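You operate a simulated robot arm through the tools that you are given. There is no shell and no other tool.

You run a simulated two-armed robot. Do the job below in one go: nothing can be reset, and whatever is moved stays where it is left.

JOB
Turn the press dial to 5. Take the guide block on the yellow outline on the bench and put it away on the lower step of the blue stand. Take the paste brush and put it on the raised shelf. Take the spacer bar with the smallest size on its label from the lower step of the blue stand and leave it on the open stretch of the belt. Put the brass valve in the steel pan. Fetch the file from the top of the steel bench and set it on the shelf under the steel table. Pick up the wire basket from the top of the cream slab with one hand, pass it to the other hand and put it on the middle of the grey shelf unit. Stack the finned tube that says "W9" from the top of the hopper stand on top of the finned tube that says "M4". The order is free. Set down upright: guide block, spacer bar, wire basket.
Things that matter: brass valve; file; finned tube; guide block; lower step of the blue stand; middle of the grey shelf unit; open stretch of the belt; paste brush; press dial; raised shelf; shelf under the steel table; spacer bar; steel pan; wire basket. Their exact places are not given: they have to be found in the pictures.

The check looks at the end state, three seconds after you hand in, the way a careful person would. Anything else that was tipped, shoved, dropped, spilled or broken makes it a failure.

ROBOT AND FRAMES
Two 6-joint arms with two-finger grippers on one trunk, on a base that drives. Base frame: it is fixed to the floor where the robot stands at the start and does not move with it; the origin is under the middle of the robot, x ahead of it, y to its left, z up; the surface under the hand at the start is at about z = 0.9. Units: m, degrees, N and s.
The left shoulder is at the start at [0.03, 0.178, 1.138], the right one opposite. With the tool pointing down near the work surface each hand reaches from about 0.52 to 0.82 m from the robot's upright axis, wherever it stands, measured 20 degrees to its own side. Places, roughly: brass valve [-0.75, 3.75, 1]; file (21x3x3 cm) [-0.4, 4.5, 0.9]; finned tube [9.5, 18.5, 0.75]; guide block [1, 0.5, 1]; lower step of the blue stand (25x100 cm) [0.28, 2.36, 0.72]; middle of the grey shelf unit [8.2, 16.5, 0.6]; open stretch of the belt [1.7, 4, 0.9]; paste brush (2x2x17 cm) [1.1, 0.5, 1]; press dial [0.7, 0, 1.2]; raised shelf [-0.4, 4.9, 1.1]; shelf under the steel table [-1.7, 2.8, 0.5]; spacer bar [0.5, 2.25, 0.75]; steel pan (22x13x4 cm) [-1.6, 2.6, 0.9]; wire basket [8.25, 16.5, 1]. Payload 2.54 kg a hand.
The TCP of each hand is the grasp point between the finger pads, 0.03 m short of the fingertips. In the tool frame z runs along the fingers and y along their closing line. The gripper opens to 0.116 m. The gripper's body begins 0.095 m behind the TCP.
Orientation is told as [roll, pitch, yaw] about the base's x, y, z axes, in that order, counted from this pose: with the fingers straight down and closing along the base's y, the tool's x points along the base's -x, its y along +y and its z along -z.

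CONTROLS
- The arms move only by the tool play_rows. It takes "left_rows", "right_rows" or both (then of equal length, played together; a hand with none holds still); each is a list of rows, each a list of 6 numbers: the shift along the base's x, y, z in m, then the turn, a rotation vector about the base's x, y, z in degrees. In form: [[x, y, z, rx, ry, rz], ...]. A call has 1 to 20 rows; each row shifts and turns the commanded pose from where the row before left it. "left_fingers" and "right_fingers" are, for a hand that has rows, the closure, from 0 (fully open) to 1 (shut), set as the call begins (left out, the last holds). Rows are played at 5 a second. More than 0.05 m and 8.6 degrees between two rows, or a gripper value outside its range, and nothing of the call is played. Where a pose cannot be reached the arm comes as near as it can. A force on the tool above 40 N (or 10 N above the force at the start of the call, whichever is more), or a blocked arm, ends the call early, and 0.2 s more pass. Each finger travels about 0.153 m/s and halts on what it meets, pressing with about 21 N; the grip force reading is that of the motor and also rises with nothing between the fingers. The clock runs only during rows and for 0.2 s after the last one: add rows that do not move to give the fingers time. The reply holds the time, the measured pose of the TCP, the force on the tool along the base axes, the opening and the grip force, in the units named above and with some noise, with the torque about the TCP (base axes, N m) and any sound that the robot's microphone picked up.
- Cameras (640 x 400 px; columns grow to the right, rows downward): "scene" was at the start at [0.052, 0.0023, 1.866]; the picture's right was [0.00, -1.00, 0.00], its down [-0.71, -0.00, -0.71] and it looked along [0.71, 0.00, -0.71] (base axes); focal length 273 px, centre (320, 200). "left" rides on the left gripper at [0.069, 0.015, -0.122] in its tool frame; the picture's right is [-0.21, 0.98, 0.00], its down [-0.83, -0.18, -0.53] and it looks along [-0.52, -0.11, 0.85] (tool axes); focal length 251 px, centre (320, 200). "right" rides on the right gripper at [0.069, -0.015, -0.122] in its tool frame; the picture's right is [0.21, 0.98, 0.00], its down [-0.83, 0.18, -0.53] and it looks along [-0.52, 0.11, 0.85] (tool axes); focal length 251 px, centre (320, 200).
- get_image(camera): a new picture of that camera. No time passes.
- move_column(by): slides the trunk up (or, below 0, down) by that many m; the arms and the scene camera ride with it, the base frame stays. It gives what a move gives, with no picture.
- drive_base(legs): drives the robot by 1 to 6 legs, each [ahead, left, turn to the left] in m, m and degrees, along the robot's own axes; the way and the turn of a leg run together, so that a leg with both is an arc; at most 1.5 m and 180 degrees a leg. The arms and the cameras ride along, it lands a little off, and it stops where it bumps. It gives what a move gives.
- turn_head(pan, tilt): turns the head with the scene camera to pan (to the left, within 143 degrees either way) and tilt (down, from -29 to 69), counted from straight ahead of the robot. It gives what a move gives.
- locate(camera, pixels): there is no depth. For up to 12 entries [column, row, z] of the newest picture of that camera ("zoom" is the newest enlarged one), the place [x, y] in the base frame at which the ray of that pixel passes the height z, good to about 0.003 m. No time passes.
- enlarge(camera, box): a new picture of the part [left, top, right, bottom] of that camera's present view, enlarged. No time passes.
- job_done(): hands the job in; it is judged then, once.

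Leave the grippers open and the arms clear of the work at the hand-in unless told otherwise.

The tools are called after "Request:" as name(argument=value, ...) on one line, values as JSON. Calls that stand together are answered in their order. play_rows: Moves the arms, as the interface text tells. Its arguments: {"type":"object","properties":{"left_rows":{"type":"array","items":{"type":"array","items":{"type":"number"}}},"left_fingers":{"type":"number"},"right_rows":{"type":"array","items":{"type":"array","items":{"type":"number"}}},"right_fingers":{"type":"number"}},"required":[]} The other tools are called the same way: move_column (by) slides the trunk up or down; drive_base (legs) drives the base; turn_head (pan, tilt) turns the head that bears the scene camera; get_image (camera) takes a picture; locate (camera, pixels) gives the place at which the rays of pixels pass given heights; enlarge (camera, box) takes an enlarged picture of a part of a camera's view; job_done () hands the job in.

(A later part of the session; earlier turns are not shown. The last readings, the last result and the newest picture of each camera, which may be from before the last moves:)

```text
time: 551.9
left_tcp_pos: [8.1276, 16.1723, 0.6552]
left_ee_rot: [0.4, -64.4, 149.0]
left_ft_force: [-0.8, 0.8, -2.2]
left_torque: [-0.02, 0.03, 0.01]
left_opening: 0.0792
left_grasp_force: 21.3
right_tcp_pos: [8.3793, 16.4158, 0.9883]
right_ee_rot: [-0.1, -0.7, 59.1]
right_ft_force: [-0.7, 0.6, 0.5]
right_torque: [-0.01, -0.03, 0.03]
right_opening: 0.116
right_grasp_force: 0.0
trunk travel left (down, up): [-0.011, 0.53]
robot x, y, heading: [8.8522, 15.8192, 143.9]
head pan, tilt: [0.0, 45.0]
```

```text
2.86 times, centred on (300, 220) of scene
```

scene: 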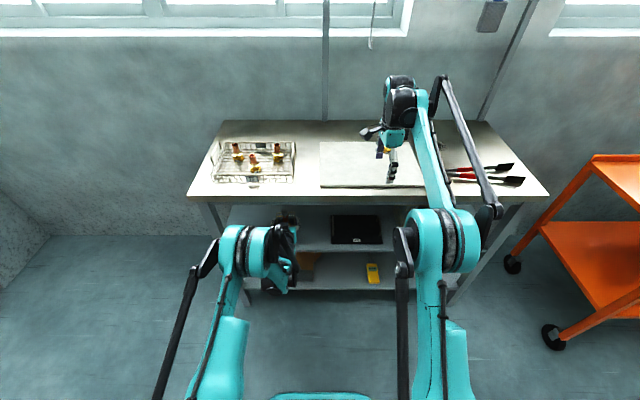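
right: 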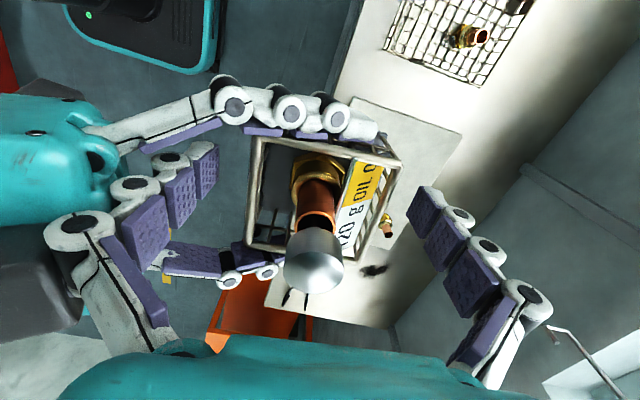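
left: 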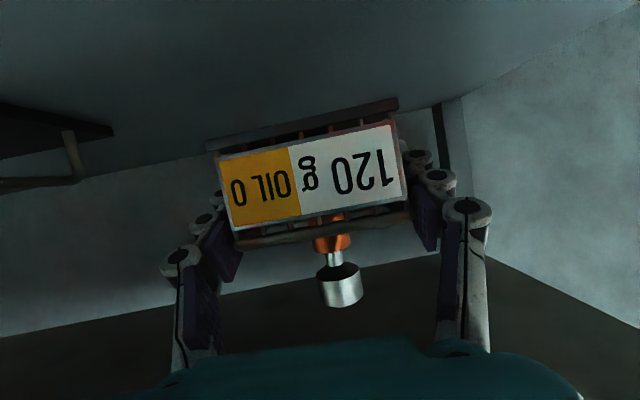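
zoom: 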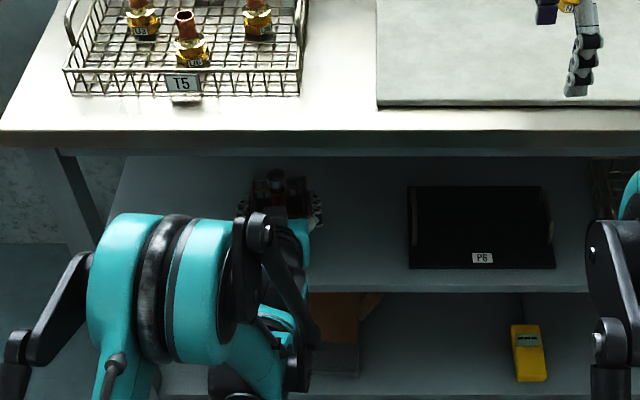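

It's inside. I first raise the right hand 10 cm, since it hovers over the slab, then lower the basket in small steps.

Request:
play_rows(right_rows=[[0, 0, 0.03, 0, 0, 0], [0, 0, 0.03, 0, 0, 0], [0, 0, 0.04, 0, 0, 0], [0, 0, 0, 0, 0, 0]])

Request:
play_rows(left_rows=[[0, 0, -0.008, 0, 0, 0], [0, 0, -0.008, 0, 0, 0], [0, 0, 0, 0, 0, 0]])

Request:
play_rows(left_rows=[[0, 0, -0.005, 0, 0, 0], [0, 0, 0, 0, 0, 0]])

Request:
play_rows(left_rows=[[0, 0, -0.004, 0, 0, 0], [0, 0, 0, 0, 0, 0]])

```text
time: 552.9
left_tcp_pos: [8.1289, 16.1715, 0.6561]
left_ee_rot: [0.4, -64.4, 148.9]
left_ft_force: [-0.2, -0.7, -0.8]
left_torque: [0.0, -0.02, -0.01]
left_opening: 0.0794
left_grasp_force: 20.9
right_tcp_pos: [8.3935, 16.4043, 1.0618]
right_ee_rot: [0.0, -0.7, 59.1]
right_ft_force: [0.0, 0.2, -0.1]
right_torque: [-0.02, -0.02, -0.01]
right_opening: 0.116
right_grasp_force: 0.0
right hand out of reach, approached as far as the arm can: row 2, 3
trunk travel left (down, up): [-0.011, 0.53]
robot x, y, heading: [8.8492, 15.8217, 144.0]
head pan, tilt: [0.0, 45.0]
```

```text
time: 553.7
left_tcp_pos: [8.1278, 16.1731, 0.6402]
left_ee_rot: [0.4, -64.4, 149.0]
left_ft_force: [0.0, 0.3, -1.4]
left_torque: [-0.02, 0.03, -0.01]
left_opening: 0.0795
left_grasp_force: 21.3
right_tcp_pos: [8.3945, 16.4046, 1.0629]
right_ee_rot: [-0.2, -0.7, 59.1]
right_ft_force: [-0.3, 1.1, -0.3]
right_torque: [-0.01, -0.01, 0.02]
right_opening: 0.116
right_grasp_force: 0.1
trunk travel left (down, up): [-0.011, 0.53]
robot x, y, heading: [8.8518, 15.8195, 143.8]
head pan, tilt: [0.0, 45.0]
```

```text
time: 554.3
left_tcp_pos: [8.1274, 16.1737, 0.6341]
left_ee_rot: [0.4, -64.4, 149.0]
left_ft_force: [-0.4, 0.5, -1.6]
left_torque: [0.01, 0.01, 0.01]
left_opening: 0.0796
left_grasp_force: 20.7
right_tcp_pos: [8.3934, 16.4051, 1.0621]
right_ee_rot: [-0.1, -0.6, 59.1]
right_ft_force: [-0.2, 0.5, 0.5]
right_torque: [0.01, -0.01, -0.02]
right_opening: 0.1158
right_grasp_force: 0.1
trunk travel left (down, up): [-0.011, 0.53]
robot x, y, heading: [8.8513, 15.8222, 143.6]
head pan, tilt: [0.0, 45.0]
```

```text
time: 554.9
left_tcp_pos: [8.1287, 16.1713, 0.6306]
left_ee_rot: [0.5, -64.4, 149.1]
left_ft_force: [0.2, -0.3, -1.3]
left_torque: [0.03, -0.02, 0.0]
left_opening: 0.0793
left_grasp_force: 20.8
right_tcp_pos: [8.3931, 16.4052, 1.0606]
right_ee_rot: [-0.1, -0.7, 59.1]
right_ft_force: [0.0, 0.5, 0.0]
right_torque: [0.01, 0.03, 0.01]
right_opening: 0.1159
right_grasp_force: 0.1
trunk travel left (down, up): [-0.011, 0.53]
robot x, y, heading: [8.8545, 15.8198, 143.7]
head pan, tilt: [0.0, 45.0]
```

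Still no contact. I continue in 4 mm steps.

Request:
play_rows(left_rows=[[0, 0, -0.004, 0, 0, 0], [0, 0, 0, 0, 0, 0]])

Request:
play_rows(left_rows=[[0, 0, -0.004, 0, 0, 0], [0, 0, 0, 0, 0, 0]])

Request:
play_rows(left_rows=[[0, 0, -0.003, 0, 0, 0], [0, 0, 0, 0, 0, 0]])

Request:
get_image(camera="left")

```text
time: 555.5
left_tcp_pos: [8.1287, 16.1721, 0.6265]
left_ee_rot: [0.5, -64.4, 148.9]
left_ft_force: [-0.6, 0.1, -1.6]
left_torque: [0.03, -0.05, 0.0]
left_opening: 0.0794
left_grasp_force: 20.7
right_tcp_pos: [8.3935, 16.4056, 1.0601]
right_ee_rot: [0.0, -0.7, 59.1]
right_ft_force: [0.5, -0.9, -0.2]
right_torque: [-0.02, 0.03, -0.03]
right_opening: 0.1158
right_grasp_force: 0.0
trunk travel left (down, up): [-0.011, 0.53]
robot x, y, heading: [8.8498, 15.8213, 143.8]
head pan, tilt: [0.0, 45.0]
```

```text
time: 556.1
left_tcp_pos: [8.1294, 16.1732, 0.6236]
left_ee_rot: [0.3, -64.4, 149.0]
left_ft_force: [0.6, 0.9, -1.3]
left_torque: [0.0, -0.03, 0.03]
left_opening: 0.0795
left_grasp_force: 21.2
right_tcp_pos: [8.393, 16.4054, 1.0619]
right_ee_rot: [-0.1, -0.6, 59.1]
right_ft_force: [-0.2, -0.6, -0.4]
right_torque: [0.03, -0.01, -0.02]
right_opening: 0.1162
right_grasp_force: 0.1
trunk travel left (down, up): [-0.011, 0.53]
robot x, y, heading: [8.8527, 15.8215, 143.9]
head pan, tilt: [0.0, 45.0]
```

```text
time: 556.7
left_tcp_pos: [8.1286, 16.1724, 0.6212]
left_ee_rot: [0.4, -64.4, 149.0]
left_ft_force: [0.2, 0.4, -1.3]
left_torque: [0.02, 0.0, -0.02]
left_opening: 0.0796
left_grasp_force: 21.4
right_tcp_pos: [8.3929, 16.4058, 1.0613]
right_ee_rot: [-0.1, -0.7, 59.1]
right_ft_force: [-0.2, 0.1, -0.4]
right_torque: [0.01, -0.02, 0.01]
right_opening: 0.1159
right_grasp_force: 0.1
trunk travel left (down, up): [-0.011, 0.53]
robot x, y, heading: [8.8512, 15.8185, 143.9]
head pan, tilt: [0.0, 45.0]
```

```text
taken
```

left: 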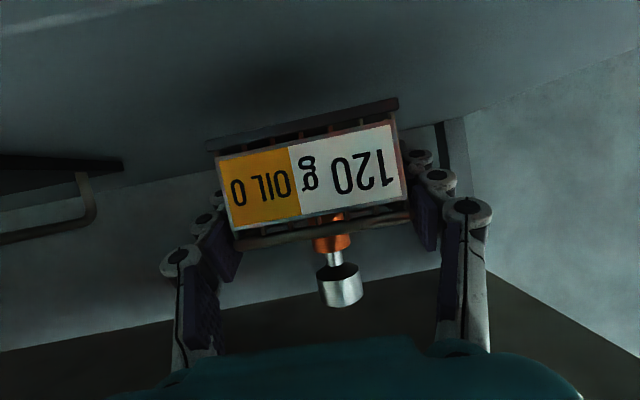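

Request:
play_rows(left_rows=[[0, 0, -0.004, 0, 0, 0], [0, 0, 0, 0, 0, 0]])

Request:
play_rows(left_rows=[[0, 0, -0.003, 0, 0, 0], [0, 0, 0, 0, 0, 0]])

Request:
play_rows(left_rows=[[0, 0, -0.003, 0, 0, 0], [0, 0, 0, 0, 0, 0]])

Request:
play_rows(left_rows=[[0, 0, -0.003, 0, 0, 0], [0, 0, 0, 0, 0, 0]])

```text
time: 557.3
left_tcp_pos: [8.1292, 16.172, 0.6164]
left_ee_rot: [0.4, -64.4, 149.1]
left_ft_force: [-0.8, 0.3, -1.2]
left_torque: [0.03, 0.0, 0.04]
left_opening: 0.0796
left_grasp_force: 20.9
right_tcp_pos: [8.3935, 16.4059, 1.0626]
right_ee_rot: [-0.1, -0.7, 59.1]
right_ft_force: [0.3, -1.0, 1.1]
right_torque: [0.04, -0.02, 0.01]
right_opening: 0.1159
right_grasp_force: 0.1
trunk travel left (down, up): [-0.011, 0.53]
robot x, y, heading: [8.8535, 15.8242, 143.9]
head pan, tilt: [0.0, 45.0]
```

```text
time: 557.9
left_tcp_pos: [8.129, 16.1713, 0.6119]
left_ee_rot: [0.4, -64.4, 149.0]
left_ft_force: [-1.0, -1.3, -1.0]
left_torque: [0.04, 0.01, -0.02]
left_opening: 0.0793
left_grasp_force: 20.8
right_tcp_pos: [8.3932, 16.4064, 1.0623]
right_ee_rot: [-0.1, -0.7, 59.1]
right_ft_force: [-0.4, 1.0, -0.6]
right_torque: [0.04, 0.01, -0.03]
right_opening: 0.1159
right_grasp_force: 0.1
trunk travel left (down, up): [-0.011, 0.53]
robot x, y, heading: [8.8517, 15.8199, 143.9]
head pan, tilt: [0.0, 45.0]
```

```text
time: 558.5
left_tcp_pos: [8.1288, 16.172, 0.6083]
left_ee_rot: [0.4, -64.4, 149.0]
left_ft_force: [0.0, 0.5, -1.4]
left_torque: [-0.01, -0.01, -0.01]
left_opening: 0.0795
left_grasp_force: 21.4
right_tcp_pos: [8.3934, 16.4058, 1.0617]
right_ee_rot: [-0.2, -0.7, 59.1]
right_ft_force: [0.1, -0.6, -0.7]
right_torque: [0.01, -0.02, 0.0]
right_opening: 0.1161
right_grasp_force: 0.1
trunk travel left (down, up): [-0.011, 0.53]
robot x, y, heading: [8.8536, 15.8164, 143.8]
head pan, tilt: [0.0, 45.0]
```

```text
time: 559.1
left_tcp_pos: [8.1286, 16.1716, 0.6064]
left_ee_rot: [0.4, -64.4, 149.0]
left_ft_force: [-0.3, 0.1, -0.9]
left_torque: [-0.01, 0.03, 0.01]
left_opening: 0.0794
left_grasp_force: 20.6
right_tcp_pos: [8.3931, 16.4057, 1.0619]
right_ee_rot: [-0.2, -0.7, 59.1]
right_ft_force: [0.3, -0.1, -0.2]
right_torque: [-0.01, -0.03, 0.01]
right_opening: 0.1159
right_grasp_force: 0.2
trunk travel left (down, up): [-0.011, 0.53]
robot x, y, heading: [8.85, 15.8207, 143.7]
head pan, tilt: [0.0, 45.0]
```

Request:
play_rows(left_rows=[[0, 0, -0.003, 0, 0, 0], [0, 0, 0, 0, 0, 0]])

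Request:
play_rows(left_rows=[[0, 0, -0.003, 0, 0, 0], [0, 0, 0, 0, 0, 0]])

Request:
play_rows(left_rows=[[0, 0, -0.003, 0, 0, 0], [0, 0, 0, 0, 0, 0]])

Request:
get_image(camera="left")

Request:
enlarge(camera="scene", box=[250, 190, 350, 270])

```text
time: 559.7
left_tcp_pos: [8.1291, 16.1717, 0.602]
left_ee_rot: [0.3, -64.4, 149.0]
left_ft_force: [-0.1, 1.0, -1.0]
left_torque: [0.02, 0.01, -0.01]
left_opening: 0.0799
left_grasp_force: 20.9
right_tcp_pos: [8.3937, 16.4056, 1.0617]
right_ee_rot: [-0.1, -0.7, 59.0]
right_ft_force: [-0.8, 0.4, 0.1]
right_torque: [0.02, -0.01, -0.02]
right_opening: 0.116
right_grasp_force: 0.0
trunk travel left (down, up): [-0.011, 0.53]
robot x, y, heading: [8.8548, 15.8199, 143.7]
head pan, tilt: [0.0, 45.0]
```

```text
time: 560.3
left_tcp_pos: [8.1297, 16.1716, 0.6004]
left_ee_rot: [0.5, -64.4, 148.9]
left_ft_force: [-0.7, -0.5, -1.9]
left_torque: [-0.02, -0.01, 0.01]
left_opening: 0.0792
left_grasp_force: 20.9
right_tcp_pos: [8.393, 16.4056, 1.0605]
right_ee_rot: [0.0, -0.7, 59.1]
right_ft_force: [0.4, 0.1, -0.3]
right_torque: [0.01, 0.03, -0.01]
right_opening: 0.116
right_grasp_force: 0.0
trunk travel left (down, up): [-0.011, 0.53]
robot x, y, heading: [8.851, 15.8171, 143.8]
head pan, tilt: [0.0, 45.0]
```

```text
time: 560.9
left_tcp_pos: [8.1289, 16.1715, 0.5977]
left_ee_rot: [0.3, -64.5, 149.0]
left_ft_force: [-0.4, 0.7, -0.9]
left_torque: [0.03, 0.03, 0.0]
left_opening: 0.0794
left_grasp_force: 20.4
right_tcp_pos: [8.3927, 16.4047, 1.0615]
right_ee_rot: [-0.1, -0.7, 59.1]
right_ft_force: [0.1, -0.3, -0.3]
right_torque: [-0.01, -0.02, 0.02]
right_opening: 0.1162
right_grasp_force: 0.0
trunk travel left (down, up): [-0.011, 0.53]
robot x, y, heading: [8.856, 15.8167, 144.1]
head pan, tilt: [0.0, 45.0]
```

```text
taken
```

left: 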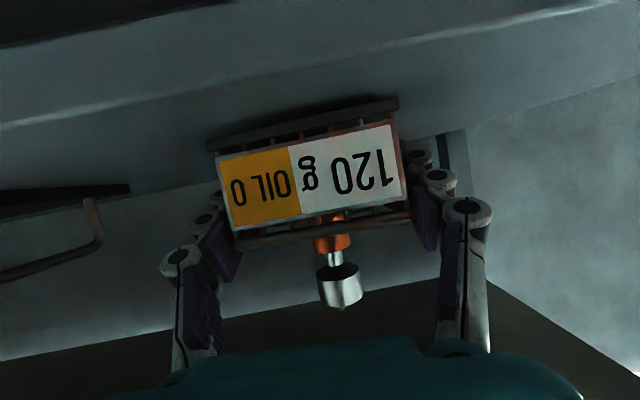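

```text
5.00 times, centred on (300, 230) of scene
```

zoom: 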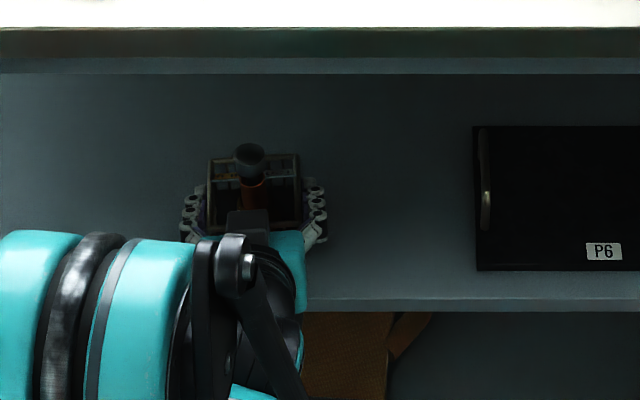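

The shelf seems to be at about 0.565, so the basket is almost down. A few more small steps.

Request:
play_rows(left_rows=[[0, 0, -0.003, 0, 0, 0], [0, 0, 0, 0, 0, 0]])

Request:
play_rows(left_rows=[[0, 0, -0.002, 0, 0, 0], [0, 0, 0, 0, 0, 0]])

Request:
play_rows(left_rows=[[0, 0, -0.002, 0, 0, 0], [0, 0, 0, 0, 0, 0]])

Request:
play_rows(left_rows=[[0, 0, -0.002, 0, 0, 0], [0, 0, 0, 0, 0, 0]])

```text
time: 561.5
left_tcp_pos: [8.1299, 16.1722, 0.5954]
left_ee_rot: [0.4, -64.4, 149.0]
left_ft_force: [-0.2, 0.0, -1.8]
left_torque: [0.01, 0.0, 0.02]
left_opening: 0.0793
left_grasp_force: 20.7
right_tcp_pos: [8.3936, 16.405, 1.062]
right_ee_rot: [-0.1, -0.7, 59.1]
right_ft_force: [0.1, -0.5, -0.3]
right_torque: [0.0, -0.04, 0.01]
right_opening: 0.1162
right_grasp_force: 0.0
trunk travel left (down, up): [-0.011, 0.53]
robot x, y, heading: [8.8544, 15.8183, 143.8]
head pan, tilt: [0.0, 45.0]
```

```text
time: 562.1
left_tcp_pos: [8.1288, 16.1726, 0.5928]
left_ee_rot: [0.5, -64.5, 149.0]
left_ft_force: [-0.2, 0.5, -1.3]
left_torque: [-0.04, 0.03, -0.01]
left_opening: 0.0795
left_grasp_force: 21.6
right_tcp_pos: [8.3924, 16.4037, 1.061]
right_ee_rot: [-0.2, -0.7, 59.1]
right_ft_force: [0.0, 0.3, 0.1]
right_torque: [-0.01, 0.01, -0.03]
right_opening: 0.1158
right_grasp_force: 0.0
trunk travel left (down, up): [-0.011, 0.53]
robot x, y, heading: [8.852, 15.8188, 143.7]
head pan, tilt: [0.0, 45.0]
```

```text
time: 562.7
left_tcp_pos: [8.1296, 16.1726, 0.5928]
left_ee_rot: [0.4, -64.5, 149.0]
left_ft_force: [0.5, 0.0, 12.5]
left_torque: [-0.02, 0.01, -0.07]
left_opening: 0.0796
left_grasp_force: 21.2
right_tcp_pos: [8.3943, 16.4055, 1.0624]
right_ee_rot: [0.0, -0.7, 59.2]
right_ft_force: [-0.3, -0.5, 0.5]
right_torque: [0.0, 0.0, 0.02]
right_opening: 0.116
right_grasp_force: 0.1
trunk travel left (down, up): [-0.011, 0.53]
robot x, y, heading: [8.8532, 15.8154, 143.9]
head pan, tilt: [0.0, 45.0]
```

```text
time: 563.3
left_tcp_pos: [8.1294, 16.1722, 0.5886]
left_ee_rot: [0.4, -64.5, 149.0]
left_ft_force: [-0.2, 1.9, 13.7]
left_torque: [0.21, 0.3, -0.05]
left_opening: 0.0795
left_grasp_force: 21.5
right_tcp_pos: [8.3953, 16.404, 1.0636]
right_ee_rot: [-0.1, -0.6, 59.1]
right_ft_force: [-0.3, 0.2, -0.1]
right_torque: [0.0, 0.04, -0.03]
right_opening: 0.1158
right_grasp_force: 0.2
trunk travel left (down, up): [-0.011, 0.53]
robot x, y, heading: [8.854, 15.8234, 143.8]
head pan, tilt: [0.0, 45.0]
```

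The basket is down (13 N). I open the left hand and check before withdrawing.

Request:
play_rows(left_rows=[[0, 0, 0.001, 0, 0, 0], [0, 0, 0, 0, 0, 0], [0, 0, 0, 0, 0, 0], [0, 0, 0, 0, 0, 0]], left_fingers=0.1)

Request:
get_image(camera="left")

Request:
enlarge(camera="scene", box=[250, 190, 350, 270])

```text
time: 564.3
left_tcp_pos: [8.129, 16.1717, 0.5893]
left_ee_rot: [0.4, -64.4, 149.0]
left_ft_force: [0.0, -0.3, -0.4]
left_torque: [0.01, 0.04, 0.06]
left_opening: 0.1045
left_grasp_force: 0.0
right_tcp_pos: [8.3933, 16.4044, 1.061]
right_ee_rot: [0.0, -0.7, 59.1]
right_ft_force: [0.5, 0.0, -0.6]
right_torque: [-0.01, -0.02, 0.02]
right_opening: 0.116
right_grasp_force: 0.0
trunk travel left (down, up): [-0.011, 0.53]
robot x, y, heading: [8.8527, 15.8186, 143.9]
head pan, tilt: [0.0, 45.0]
```

```text
taken
```

left: 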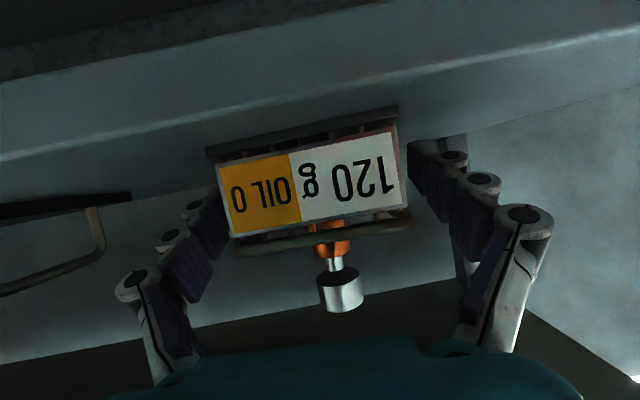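

```text
5.00 times, centred on (300, 230) of scene
```

zoom: 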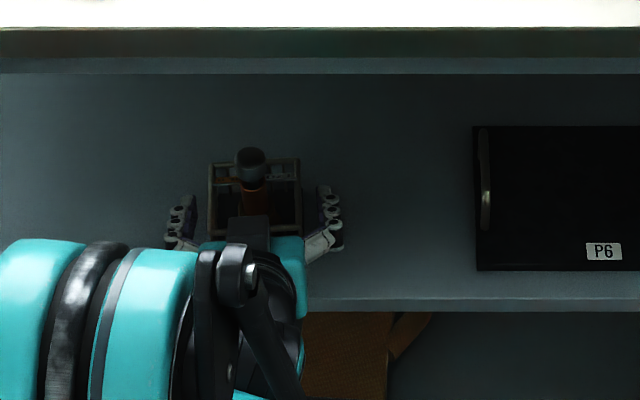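

Released and standing. I open fully, centre by 5 mm, and withdraw along the finger direction with the base.

Request:
play_rows(left_rows=[[0.0013, 0.0022, 0.001, 0, 0, 0], [0.0013, 0.0021, 0.001, 0, 0, 0], [0, 0, 0, 0, 0, 0]], left_fingers=0)

Request:
drive_base(legs=[[-0.2, -0.018, 0]])

Request:
get_image(camera="left")

Request:
get_image(camera="scene")

Request:
enlarge(camera="scene", box=[200, 140, 400, 260])

```text
time: 565.1
left_tcp_pos: [8.1322, 16.177, 0.5921]
left_ee_rot: [0.3, -64.5, 149.1]
left_ft_force: [-0.7, -0.1, 0.4]
left_torque: [0.01, 0.01, 0.03]
left_opening: 0.116
left_grasp_force: 0.0
right_tcp_pos: [8.3933, 16.4047, 1.0614]
right_ee_rot: [-0.1, -0.7, 59.1]
right_ft_force: [0.2, 0.3, -0.1]
right_torque: [0.03, 0.0, 0.02]
right_opening: 0.1157
right_grasp_force: 0.0
trunk travel left (down, up): [-0.011, 0.53]
robot x, y, heading: [8.8545, 15.8249, 143.8]
head pan, tilt: [0.0, 45.0]
```

```text
time: 566.7
left_tcp_pos: [8.3028, 16.0776, 0.5925]
left_ee_rot: [0.4, -64.3, 148.9]
left_ft_force: [0.1, -0.3, -1.8]
left_torque: [-0.01, 0.01, 0.02]
left_opening: 0.1159
left_grasp_force: 0.0
right_tcp_pos: [8.5655, 16.3033, 1.0628]
right_ee_rot: [0.0, -0.6, 59.0]
right_ft_force: [-0.7, -0.7, 0.7]
right_torque: [-0.01, -0.01, -0.03]
right_opening: 0.1162
right_grasp_force: 0.0
trunk travel left (down, up): [-0.011, 0.53]
robot x, y, heading: [9.0218, 15.7162, 143.7]
head pan, tilt: [0.0, 45.0]
```

```text
taken
```

left: 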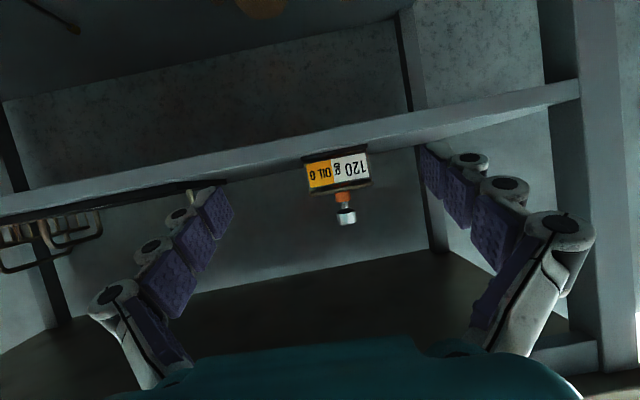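

```text
taken
```

scene: 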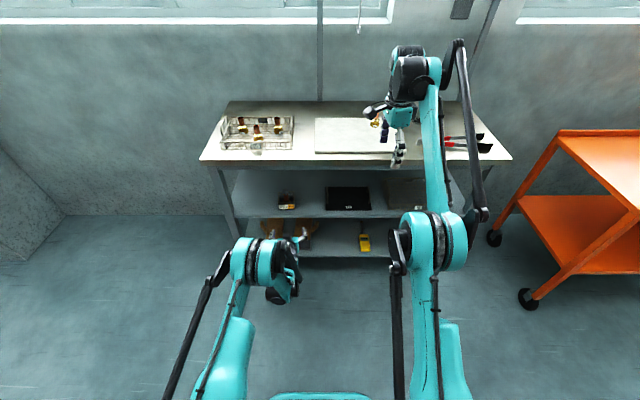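

```text
3.20 times, centred on (300, 200) of scene
```

zoom: 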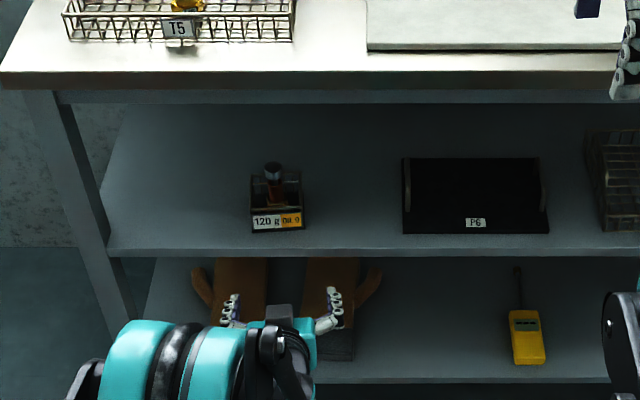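

The basket stands upright on the middle shelf. Now I raise the trunk and bring both hands back to their normal fingers-down pose.

Request:
move_column(by=0.38)

Request:
play_rows(left_rows=[[0, 0, 0.02, -4.15, -6.9, 0], [0, 0, 0.03, -4.15, -6.9, 0], [0, 0, 0.03, -4.15, -6.9, 0], [0, 0, 0.03, -4.15, -6.9, 0], [0, 0, 0.03, -4.15, -6.9, 0], [0, 0, 0.03, -4.15, -6.9, 0], [0, 0, 0.03, -4.15, -6.9, 0], [0, 0, 0.03, -4.15, -6.9, 0], [0, 0, 0.03, 0, 0, 0], [0, 0, 0.03, 0, 0, 0], [0, 0, 0, 0, 0, 0]], right_rows=[[0, 0, 0, 0, 0, 8.4], [0, 0, 0, 0, 0, 8.4], [0, 0, 0, 0, 0, 8.4], [0, 0, 0, 0, 0, 8.4], [0, 0, 0, 0, 0, 8.4], [0, 0, 0, 0, 0, 8.4], [0, 0, 0, 0, 0, 8.4], [0, 0, 0, 0, 0, 8.4], [0, 0, 0, 0, 0, 8.4], [0, 0, 0, 0, 0, 8.4], [0, 0, 0, 0, 0, 0]])

Request:
turn_head(pan=-50, tilt=30)

Request:
get_image(camera="scene")

```text
time: 570.4
left_tcp_pos: [8.3016, 16.0778, 0.9719]
left_ee_rot: [0.4, -64.4, 148.9]
left_ft_force: [0.4, 0.0, -1.0]
left_torque: [0.03, 0.04, -0.03]
left_opening: 0.116
left_grasp_force: 0.1
right_tcp_pos: [8.5642, 16.3055, 1.441]
right_ee_rot: [-0.1, -0.6, 59.1]
right_ft_force: [0.4, 0.1, 0.2]
right_torque: [-0.04, 0.0, 0.02]
right_opening: 0.116
right_grasp_force: 0.1
trunk travel left (down, up): [-0.391, 0.149]
robot x, y, heading: [9.0241, 15.7209, 143.8]
head pan, tilt: [0.0, 45.0]
```

```text
time: 572.8
left_tcp_pos: [8.3092, 16.0711, 1.2583]
left_ee_rot: [0.3, 0.1, 148.9]
left_ft_force: [0.4, -0.8, 0.1]
left_torque: [-0.02, -0.03, -0.02]
left_opening: 0.116
left_grasp_force: 0.1
left hand out of reach, approached as far as the arm can: row 10
right_tcp_pos: [8.5622, 16.3047, 1.4407]
right_ee_rot: [-0.1, -0.6, 143.1]
right_ft_force: [-0.7, 1.4, 0.6]
right_torque: [0.03, -0.02, -0.01]
right_opening: 0.1161
right_grasp_force: 0.1
trunk travel left (down, up): [-0.391, 0.149]
robot x, y, heading: [9.0209, 15.7214, 143.7]
head pan, tilt: [0.0, 45.0]
```

```text
time: 574.0
left_tcp_pos: [8.3094, 16.0715, 1.2599]
left_ee_rot: [0.3, 0.0, 148.9]
left_ft_force: [1.0, -0.2, 0.2]
left_torque: [-0.01, 0.0, 0.01]
left_opening: 0.1161
left_grasp_force: 0.1
right_tcp_pos: [8.5631, 16.3053, 1.4415]
right_ee_rot: [-0.1, -0.6, 142.9]
right_ft_force: [-0.4, 0.1, 0.4]
right_torque: [-0.02, 0.01, 0.02]
right_opening: 0.1158
right_grasp_force: 0.0
trunk travel left (down, up): [-0.391, 0.149]
robot x, y, heading: [9.024, 15.7166, 143.9]
head pan, tilt: [-50.0, 30.0]
```

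```text
taken
```

scene: 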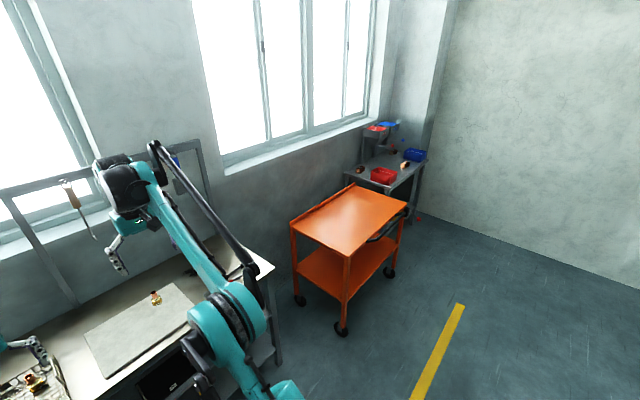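

Request:
enlarge(camera="scene", box=[330, 110, 450, 230])

Request:
locate(camera="scene", pixels=[[340, 330, 0.0], [392, 272, 0.0], [298, 300, 0.0], [409, 203, 0.85], [415, 222, 0.0]])

```text
3.33 times, centred on (390, 170) of scene
```

zoom: 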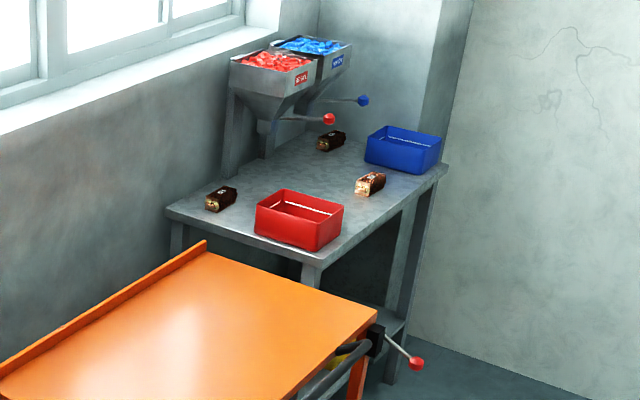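

```text
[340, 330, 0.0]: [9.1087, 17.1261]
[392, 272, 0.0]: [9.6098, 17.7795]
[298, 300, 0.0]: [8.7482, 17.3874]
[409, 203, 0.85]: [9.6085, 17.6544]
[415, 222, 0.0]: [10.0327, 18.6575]
```

Request:
locate(camera="scene", pixels=[[387.6, 189.5, 0.7], [387.6, 189.5, 0.75], [387.6, 189.5, 0.8], [428, 161, 0.7], [428, 161, 0.75], [428, 161, 0.8], [343.5, 173, 0.75], [411, 225.5, 0.0], [384, 149, 0.75]])

```text
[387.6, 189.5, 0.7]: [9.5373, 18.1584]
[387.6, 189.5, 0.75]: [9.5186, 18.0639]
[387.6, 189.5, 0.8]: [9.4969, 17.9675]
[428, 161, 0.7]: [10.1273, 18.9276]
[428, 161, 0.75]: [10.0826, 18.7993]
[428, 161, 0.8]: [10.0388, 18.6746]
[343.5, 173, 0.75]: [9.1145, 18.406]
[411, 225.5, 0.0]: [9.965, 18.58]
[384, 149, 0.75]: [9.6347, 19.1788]
```

The hopper stand's front edge is at n≈-2.9, t from 20.2 to 21.1, beyond the orange cart. I slide right 2.4 m along the corridor to face it.

Request:
drive_base(legs=[[0, -1.25, 0], [0, -1.15, 0]])

Request:
turn_head(pan=0, tilt=40)

Request:
get_image(camera="scene")

Request:
enlarge(camera="scene", box=[240, 150, 460, 330])

```text
time: 585.6
left_tcp_pos: [9.681, 17.9886, 1.2578]
left_ee_rot: [0.3, 0.0, 150.5]
left_ft_force: [-1.1, -0.3, -0.8]
left_torque: [0.01, 0.01, 0.01]
left_opening: 0.1158
left_grasp_force: 0.0
right_tcp_pos: [9.9284, 18.227, 1.4417]
right_ee_rot: [-0.1, -0.7, 144.5]
right_ft_force: [0.7, -0.1, 0.5]
right_torque: [-0.01, -0.01, -0.01]
right_opening: 0.1159
right_grasp_force: 0.1
trunk travel left (down, up): [-0.391, 0.149]
robot x, y, heading: [10.3995, 17.6552, 145.0]
head pan, tilt: [-50.0, 30.0]
```

```text
time: 586.8
left_tcp_pos: [9.6808, 17.9866, 1.2586]
left_ee_rot: [0.2, 0.0, 150.5]
left_ft_force: [0.2, -0.3, -0.3]
left_torque: [-0.01, 0.0, -0.02]
left_opening: 0.1162
left_grasp_force: 0.0
right_tcp_pos: [9.9272, 18.2288, 1.4417]
right_ee_rot: [-0.1, -0.6, 144.5]
right_ft_force: [-0.2, 0.1, -0.5]
right_torque: [-0.02, 0.01, 0.0]
right_opening: 0.116
right_grasp_force: 0.1
trunk travel left (down, up): [-0.391, 0.149]
robot x, y, heading: [10.3979, 17.6559, 145.4]
head pan, tilt: [0.0, 40.0]
```

```text
taken
```

scene: 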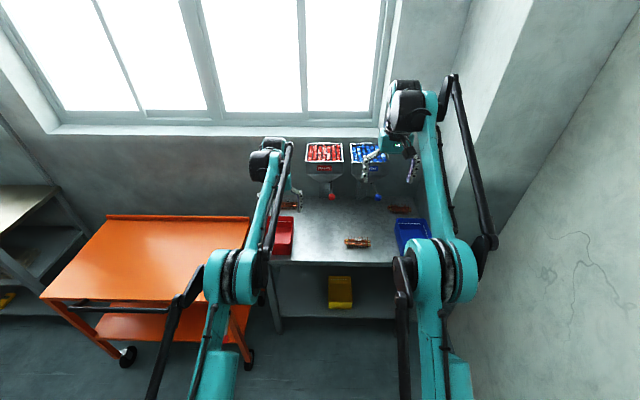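

```text
2.22 times, centred on (350, 240) of scene
```

zoom: 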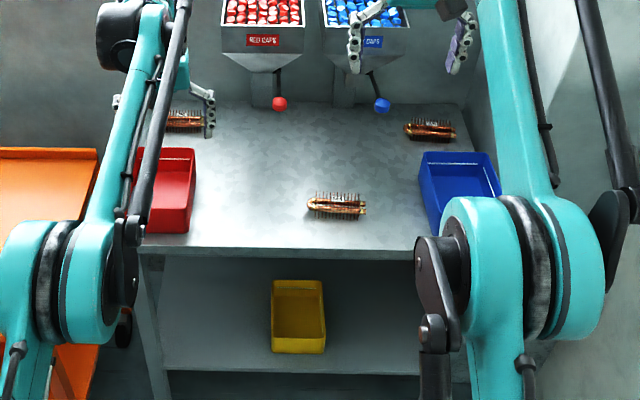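

Three finned tubes: left-back (185,120 zoom), centre-front (338,205), right-back (430,130). I zoom further to read their labels.

Request:
enlarge(camera="scene", box=[335, 225, 380, 255])

Request:
enlarge(camera="scene", box=[380, 190, 425, 220])

Request:
enlarge(camera="scene", box=[265, 190, 310, 220])

Request:
get_image(camera="left")

Request:
get_image(camera="right")

```text
13.33 times, centred on (358, 240) of scene
```

zoom: 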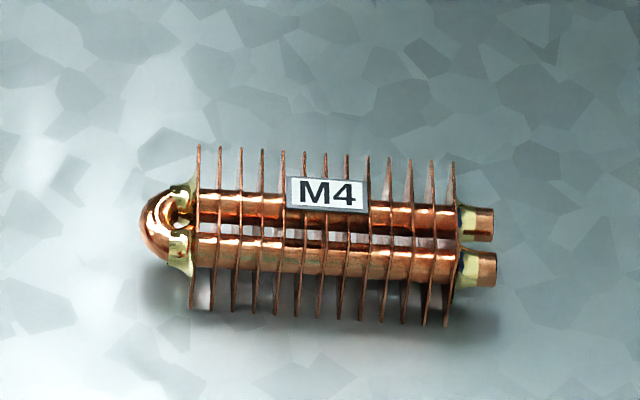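

```text
13.33 times, centred on (402, 205) of scene
```

zoom: 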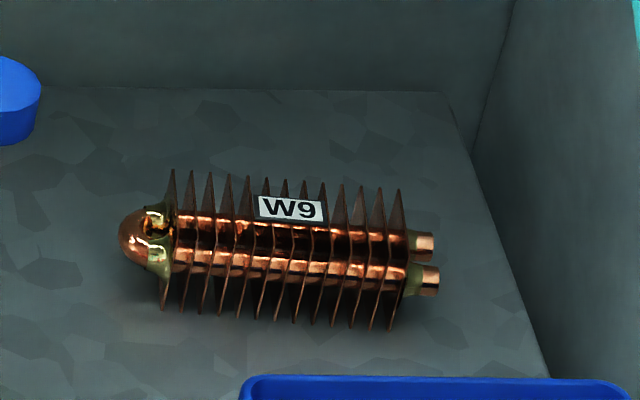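

```text
13.33 times, centred on (288, 205) of scene
```

zoom: 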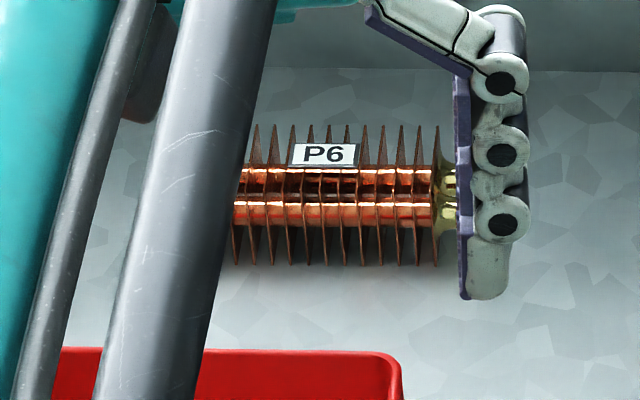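

```text
taken
```

left: 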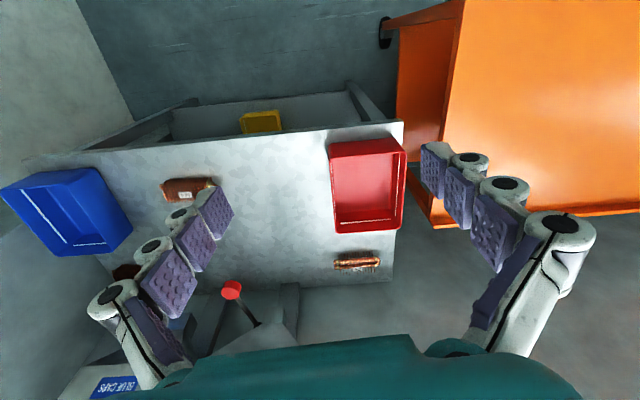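

```text
taken
```

right: 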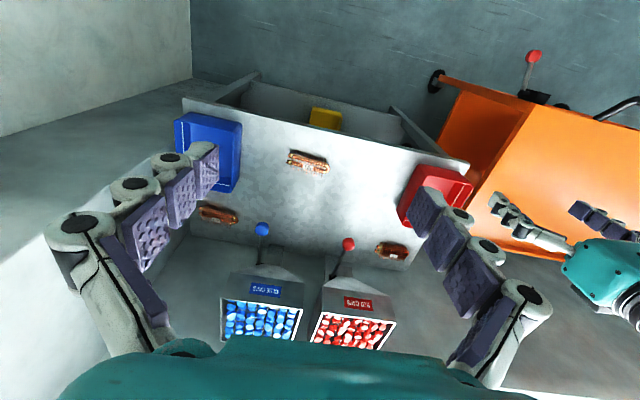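

M4 is front-centre and W9 is right-back, between the blue hopper's lever and the blue bin. I triangulate them and the lever.

Request:
enlarge(camera="right", box=[180, 130, 340, 260])

Request:
locate(camera="scene", pixels=[[358.8, 239.6, 0.75], [358.8, 239.6, 0.8], [358.8, 239.6, 0.85], [400, 205.6, 0.75], [400, 205.6, 0.8], [400, 205.6, 0.85], [378, 197, 0.85], [378, 197, 0.95], [267, 262, 0.8], [395, 265, 0.8]])

```text
3.08 times, centred on (260, 195) of right
```

zoom: 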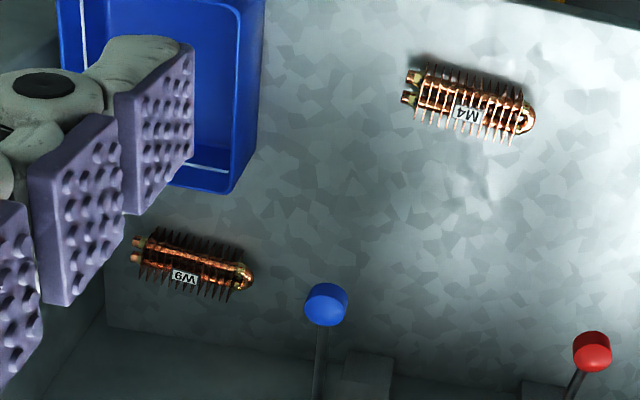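

```text
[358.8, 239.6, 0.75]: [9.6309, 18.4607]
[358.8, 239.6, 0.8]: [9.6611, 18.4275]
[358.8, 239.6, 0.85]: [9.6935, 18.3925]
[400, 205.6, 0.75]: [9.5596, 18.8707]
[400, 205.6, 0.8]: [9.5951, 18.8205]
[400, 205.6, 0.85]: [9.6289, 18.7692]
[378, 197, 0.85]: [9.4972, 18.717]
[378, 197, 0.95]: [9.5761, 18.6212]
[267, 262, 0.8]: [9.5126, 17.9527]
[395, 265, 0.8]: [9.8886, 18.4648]
```

Request:
locate(camera="right", pixels=[[308, 167.4, 0.75], [308, 167.4, 0.8], [308, 167.4, 0.85], [216.2, 220, 0.75], [216.2, 220, 0.8], [216.2, 220, 0.85], [261.6, 229, 0.85], [261.6, 229, 0.95], [261.6, 229, 1.05]])

```text
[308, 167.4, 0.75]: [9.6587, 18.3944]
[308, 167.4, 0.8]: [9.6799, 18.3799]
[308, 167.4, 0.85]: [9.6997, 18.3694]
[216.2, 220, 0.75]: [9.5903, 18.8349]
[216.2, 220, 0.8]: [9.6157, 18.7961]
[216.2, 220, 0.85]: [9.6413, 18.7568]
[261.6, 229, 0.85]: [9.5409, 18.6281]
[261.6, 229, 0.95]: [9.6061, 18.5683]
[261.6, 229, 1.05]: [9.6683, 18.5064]
```

M4's label is at (9.712,18.367,0.885) and W9's at (9.665,18.718,0.895), so the stand top is about 0.85. The blue lever knob is around (9.695,18.477,1.10). I locate the blue hopper box too.

Request:
locate(camera="scene", pixels=[[368, 168.5, 1.1], [368, 168.5, 1.2], [368, 168.5, 1.3], [352, 160, 1.25], [389, 160, 1.25], [350, 144, 1.3], [385, 144, 1.3]])

Request:
locate(camera="right", pixels=[[266, 290, 1.1], [266, 290, 1.2], [266, 290, 1.3], [231, 273, 1.2], [302, 283, 1.2]])

Request:
enlarge(camera="scene", box=[330, 130, 430, 230])

```text
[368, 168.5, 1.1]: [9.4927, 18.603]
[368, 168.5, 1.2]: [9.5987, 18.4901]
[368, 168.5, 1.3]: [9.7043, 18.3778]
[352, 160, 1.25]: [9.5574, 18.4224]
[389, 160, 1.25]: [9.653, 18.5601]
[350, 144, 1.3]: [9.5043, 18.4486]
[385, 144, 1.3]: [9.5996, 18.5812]
```

```text
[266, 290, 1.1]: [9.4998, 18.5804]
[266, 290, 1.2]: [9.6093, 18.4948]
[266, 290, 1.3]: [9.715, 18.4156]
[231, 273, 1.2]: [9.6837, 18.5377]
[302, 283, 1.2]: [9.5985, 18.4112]
```

```text
4.00 times, centred on (380, 180) of scene
```

zoom: 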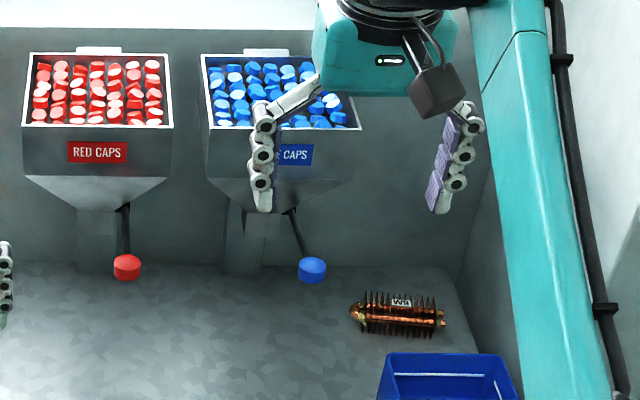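

Request:
locate(camera="scene", pixels=[[387, 207.6, 0.87], [410.8, 209.9, 0.87], [344.6, 241.9, 0.865], [371.1, 243.4, 0.865], [352, 175, 1.1], [391, 150, 1.25]])

Request:
locate(camera="right", pixels=[[239, 220, 0.87], [200.5, 210.5, 0.87], [329, 168, 0.865], [290, 158, 0.865]])

```text
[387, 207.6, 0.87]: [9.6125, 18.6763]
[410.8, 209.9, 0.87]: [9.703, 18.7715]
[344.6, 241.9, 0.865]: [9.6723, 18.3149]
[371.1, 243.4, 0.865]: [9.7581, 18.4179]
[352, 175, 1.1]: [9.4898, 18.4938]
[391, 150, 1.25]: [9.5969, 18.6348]
```

```text
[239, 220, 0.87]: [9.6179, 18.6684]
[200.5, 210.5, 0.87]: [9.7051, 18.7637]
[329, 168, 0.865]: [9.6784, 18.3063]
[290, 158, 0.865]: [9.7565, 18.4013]
```

W9: centre (9.6595,18.72), axis 47°, about 9.4 cm of fins. M4: centre (9.7165,18.36), axis 50.5°. Before driving closer I check the cart's red-ball lever position at right (533,55).

Request:
locate(camera="right", pixels=[[533, 57, 0.6], [533, 57, 0.4], [533, 57, 0.8], [432, 90, 0.0], [465, 165, 0.85], [183, 98, 0.85], [640, 112, 0.85]])

Request:
turn_head(pan=25, tilt=55)

Request:
get_image(camera="scene")

```text
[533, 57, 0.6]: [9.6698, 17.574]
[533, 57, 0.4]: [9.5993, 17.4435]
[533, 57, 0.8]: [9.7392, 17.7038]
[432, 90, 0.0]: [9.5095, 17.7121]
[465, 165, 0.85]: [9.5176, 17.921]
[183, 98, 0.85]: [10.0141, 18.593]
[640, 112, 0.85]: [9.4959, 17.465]
```

```text
time: 587.7
left_tcp_pos: [9.6816, 17.9889, 1.2584]
left_ee_rot: [0.4, 0.0, 150.5]
left_ft_force: [0.0, -0.3, 0.0]
left_torque: [-0.02, -0.01, -0.01]
left_opening: 0.1162
left_grasp_force: 0.0
right_tcp_pos: [9.929, 18.2277, 1.441]
right_ee_rot: [-0.1, -0.6, 144.5]
right_ft_force: [0.3, 0.4, 0.6]
right_torque: [0.01, 0.01, 0.03]
right_opening: 0.116
right_grasp_force: 0.0
trunk travel left (down, up): [-0.391, 0.149]
robot x, y, heading: [10.4096, 17.6542, 145.4]
head pan, tilt: [25.0, 55.0]
```

```text
taken
```

scene: 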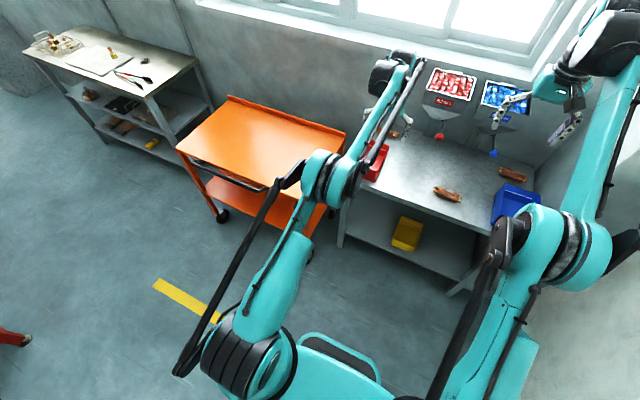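

The left hand would run into the red hopper when I drive in, so I first raise and retract it. Then I drive ahead 0.48 m and right 0.2 m.

Request:
play_rows(left_rows=[[0.025, -0.018, 0.03, 0, 0, 0], [0.025, -0.018, 0.03, 0, 0, 0], [0.025, -0.018, 0.03, 0, 0, 0], [0.025, -0.018, 0.03, 0, 0, 0], [0.025, -0.018, 0.03, 0, 0, 0], [0.025, -0.018, 0.03, 0, 0, 0], [0, 0, 0, 0, 0, 0]])

Request:
drive_base(legs=[[0, 0, -1.4], [0, -0.2, 0], [0.48, 0, 0]])

Request:
turn_head(pan=-10, tilt=50)

Request:
get_image(camera="scene")

Request:
get_image(camera="right")

```text
time: 589.3
left_tcp_pos: [9.8296, 17.8789, 1.4379]
left_ee_rot: [0.3, 0.2, 150.6]
left_ft_force: [-0.8, 0.1, 0.3]
left_torque: [-0.03, 0.0, 0.04]
left_opening: 0.1159
left_grasp_force: 0.1
right_tcp_pos: [9.927, 18.2288, 1.4411]
right_ee_rot: [-0.1, -0.6, 144.5]
right_ft_force: [-0.6, 0.5, -0.3]
right_torque: [-0.03, -0.02, 0.03]
right_opening: 0.116
right_grasp_force: 0.0
trunk travel left (down, up): [-0.391, 0.149]
robot x, y, heading: [10.4023, 17.6556, 145.0]
head pan, tilt: [25.0, 55.0]
```

```text
time: 593.8
left_tcp_pos: [9.551, 18.3363, 1.4393]
left_ee_rot: [0.4, 0.0, 149.3]
left_ft_force: [-0.5, -1.3, -0.2]
left_torque: [-0.03, -0.03, -0.02]
left_opening: 0.116
left_grasp_force: 0.0
right_tcp_pos: [9.6578, 18.6831, 1.4422]
right_ee_rot: [-0.1, -0.7, 143.4]
right_ft_force: [0.3, 0.7, 0.3]
right_torque: [0.03, -0.01, -0.01]
right_opening: 0.1162
right_grasp_force: 0.1
trunk travel left (down, up): [-0.391, 0.149]
robot x, y, heading: [10.1202, 18.1013, 144.0]
head pan, tilt: [25.0, 55.0]
```

```text
time: 594.8
left_tcp_pos: [9.5517, 18.3357, 1.4379]
left_ee_rot: [0.4, 0.0, 149.3]
left_ft_force: [-0.7, 0.3, 0.4]
left_torque: [0.0, -0.03, -0.01]
left_opening: 0.1158
left_grasp_force: 0.1
right_tcp_pos: [9.6567, 18.6839, 1.4413]
right_ee_rot: [-0.1, -0.6, 143.4]
right_ft_force: [-0.6, 0.1, 0.4]
right_torque: [0.01, -0.01, 0.0]
right_opening: 0.116
right_grasp_force: 0.0
trunk travel left (down, up): [-0.391, 0.149]
robot x, y, heading: [10.1208, 18.0981, 144.0]
head pan, tilt: [-10.0, 50.0]
```

```text
taken
```

scene: 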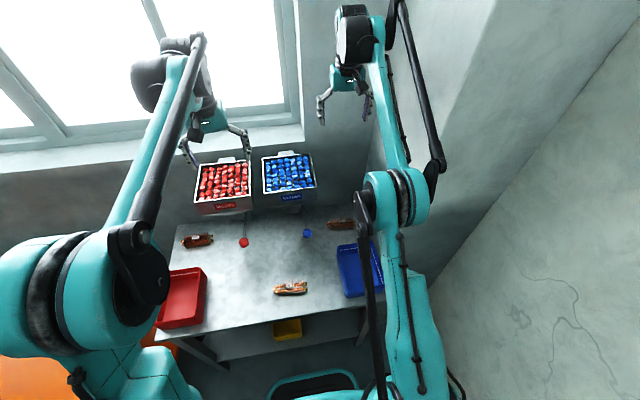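

```text
taken
```

right: 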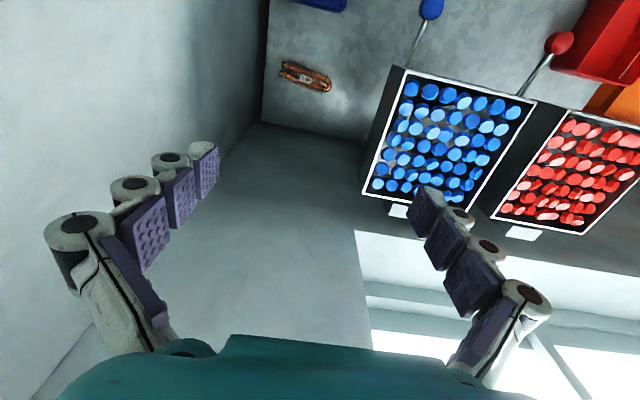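

The right hand is almost above W9. I rotate it 96° so it closes across the fins.

Request:
play_rows(right_rows=[[0, 0, 0, 0, 0, -8.04], [0, 0, 0, 0, 0, -8.04], [0, 0, 0, 0, 0, -8.04], [0, 0, 0, 0, 0, -8.04], [0, 0, 0, 0, 0, -8.04], [0, 0, 0, 0, 0, -8.04], [0, 0, 0, 0, 0, -8.04], [0, 0, 0, 0, 0, -8.04], [0, 0, 0, 0, 0, -8.04], [0, 0, 0, 0, 0, -8.04], [0, 0, 0, 0, 0, -8.04], [0, 0, 0, 0, 0, -8.04], [0, 0, 0, 0, 0, 0]])

Request:
get_image(camera="right")

Request:
enlarge(camera="scene", box=[250, 140, 410, 310])

```text
time: 597.6
left_tcp_pos: [9.5508, 18.3367, 1.439]
left_ee_rot: [0.3, 0.0, 149.4]
left_ft_force: [0.1, 0.5, 0.2]
left_torque: [0.01, 0.03, -0.01]
left_opening: 0.116
left_grasp_force: 0.2
right_tcp_pos: [9.6575, 18.6826, 1.4421]
right_ee_rot: [0.0, -0.7, 46.8]
right_ft_force: [-0.4, 0.7, 0.6]
right_torque: [0.0, -0.02, -0.01]
right_opening: 0.1162
right_grasp_force: 0.0
trunk travel left (down, up): [-0.391, 0.149]
robot x, y, heading: [10.1204, 18.0986, 143.8]
head pan, tilt: [-10.0, 50.0]
```

```text
taken
```

right: 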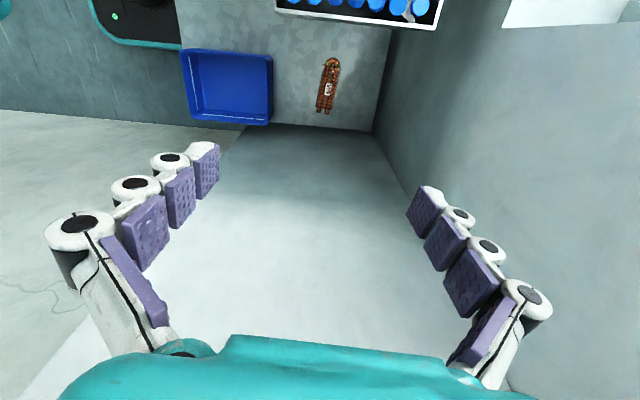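

```text
2.35 times, centred on (330, 225) of scene
```

zoom: 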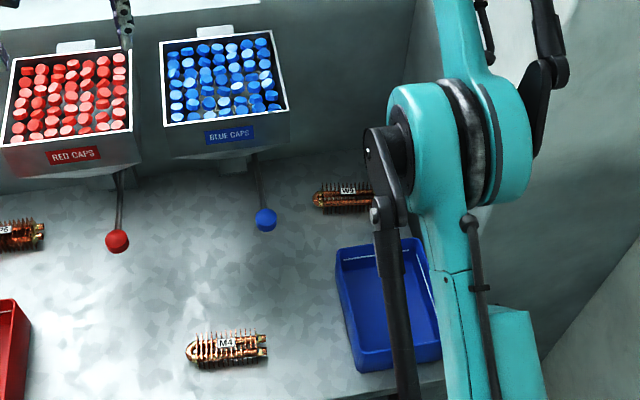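

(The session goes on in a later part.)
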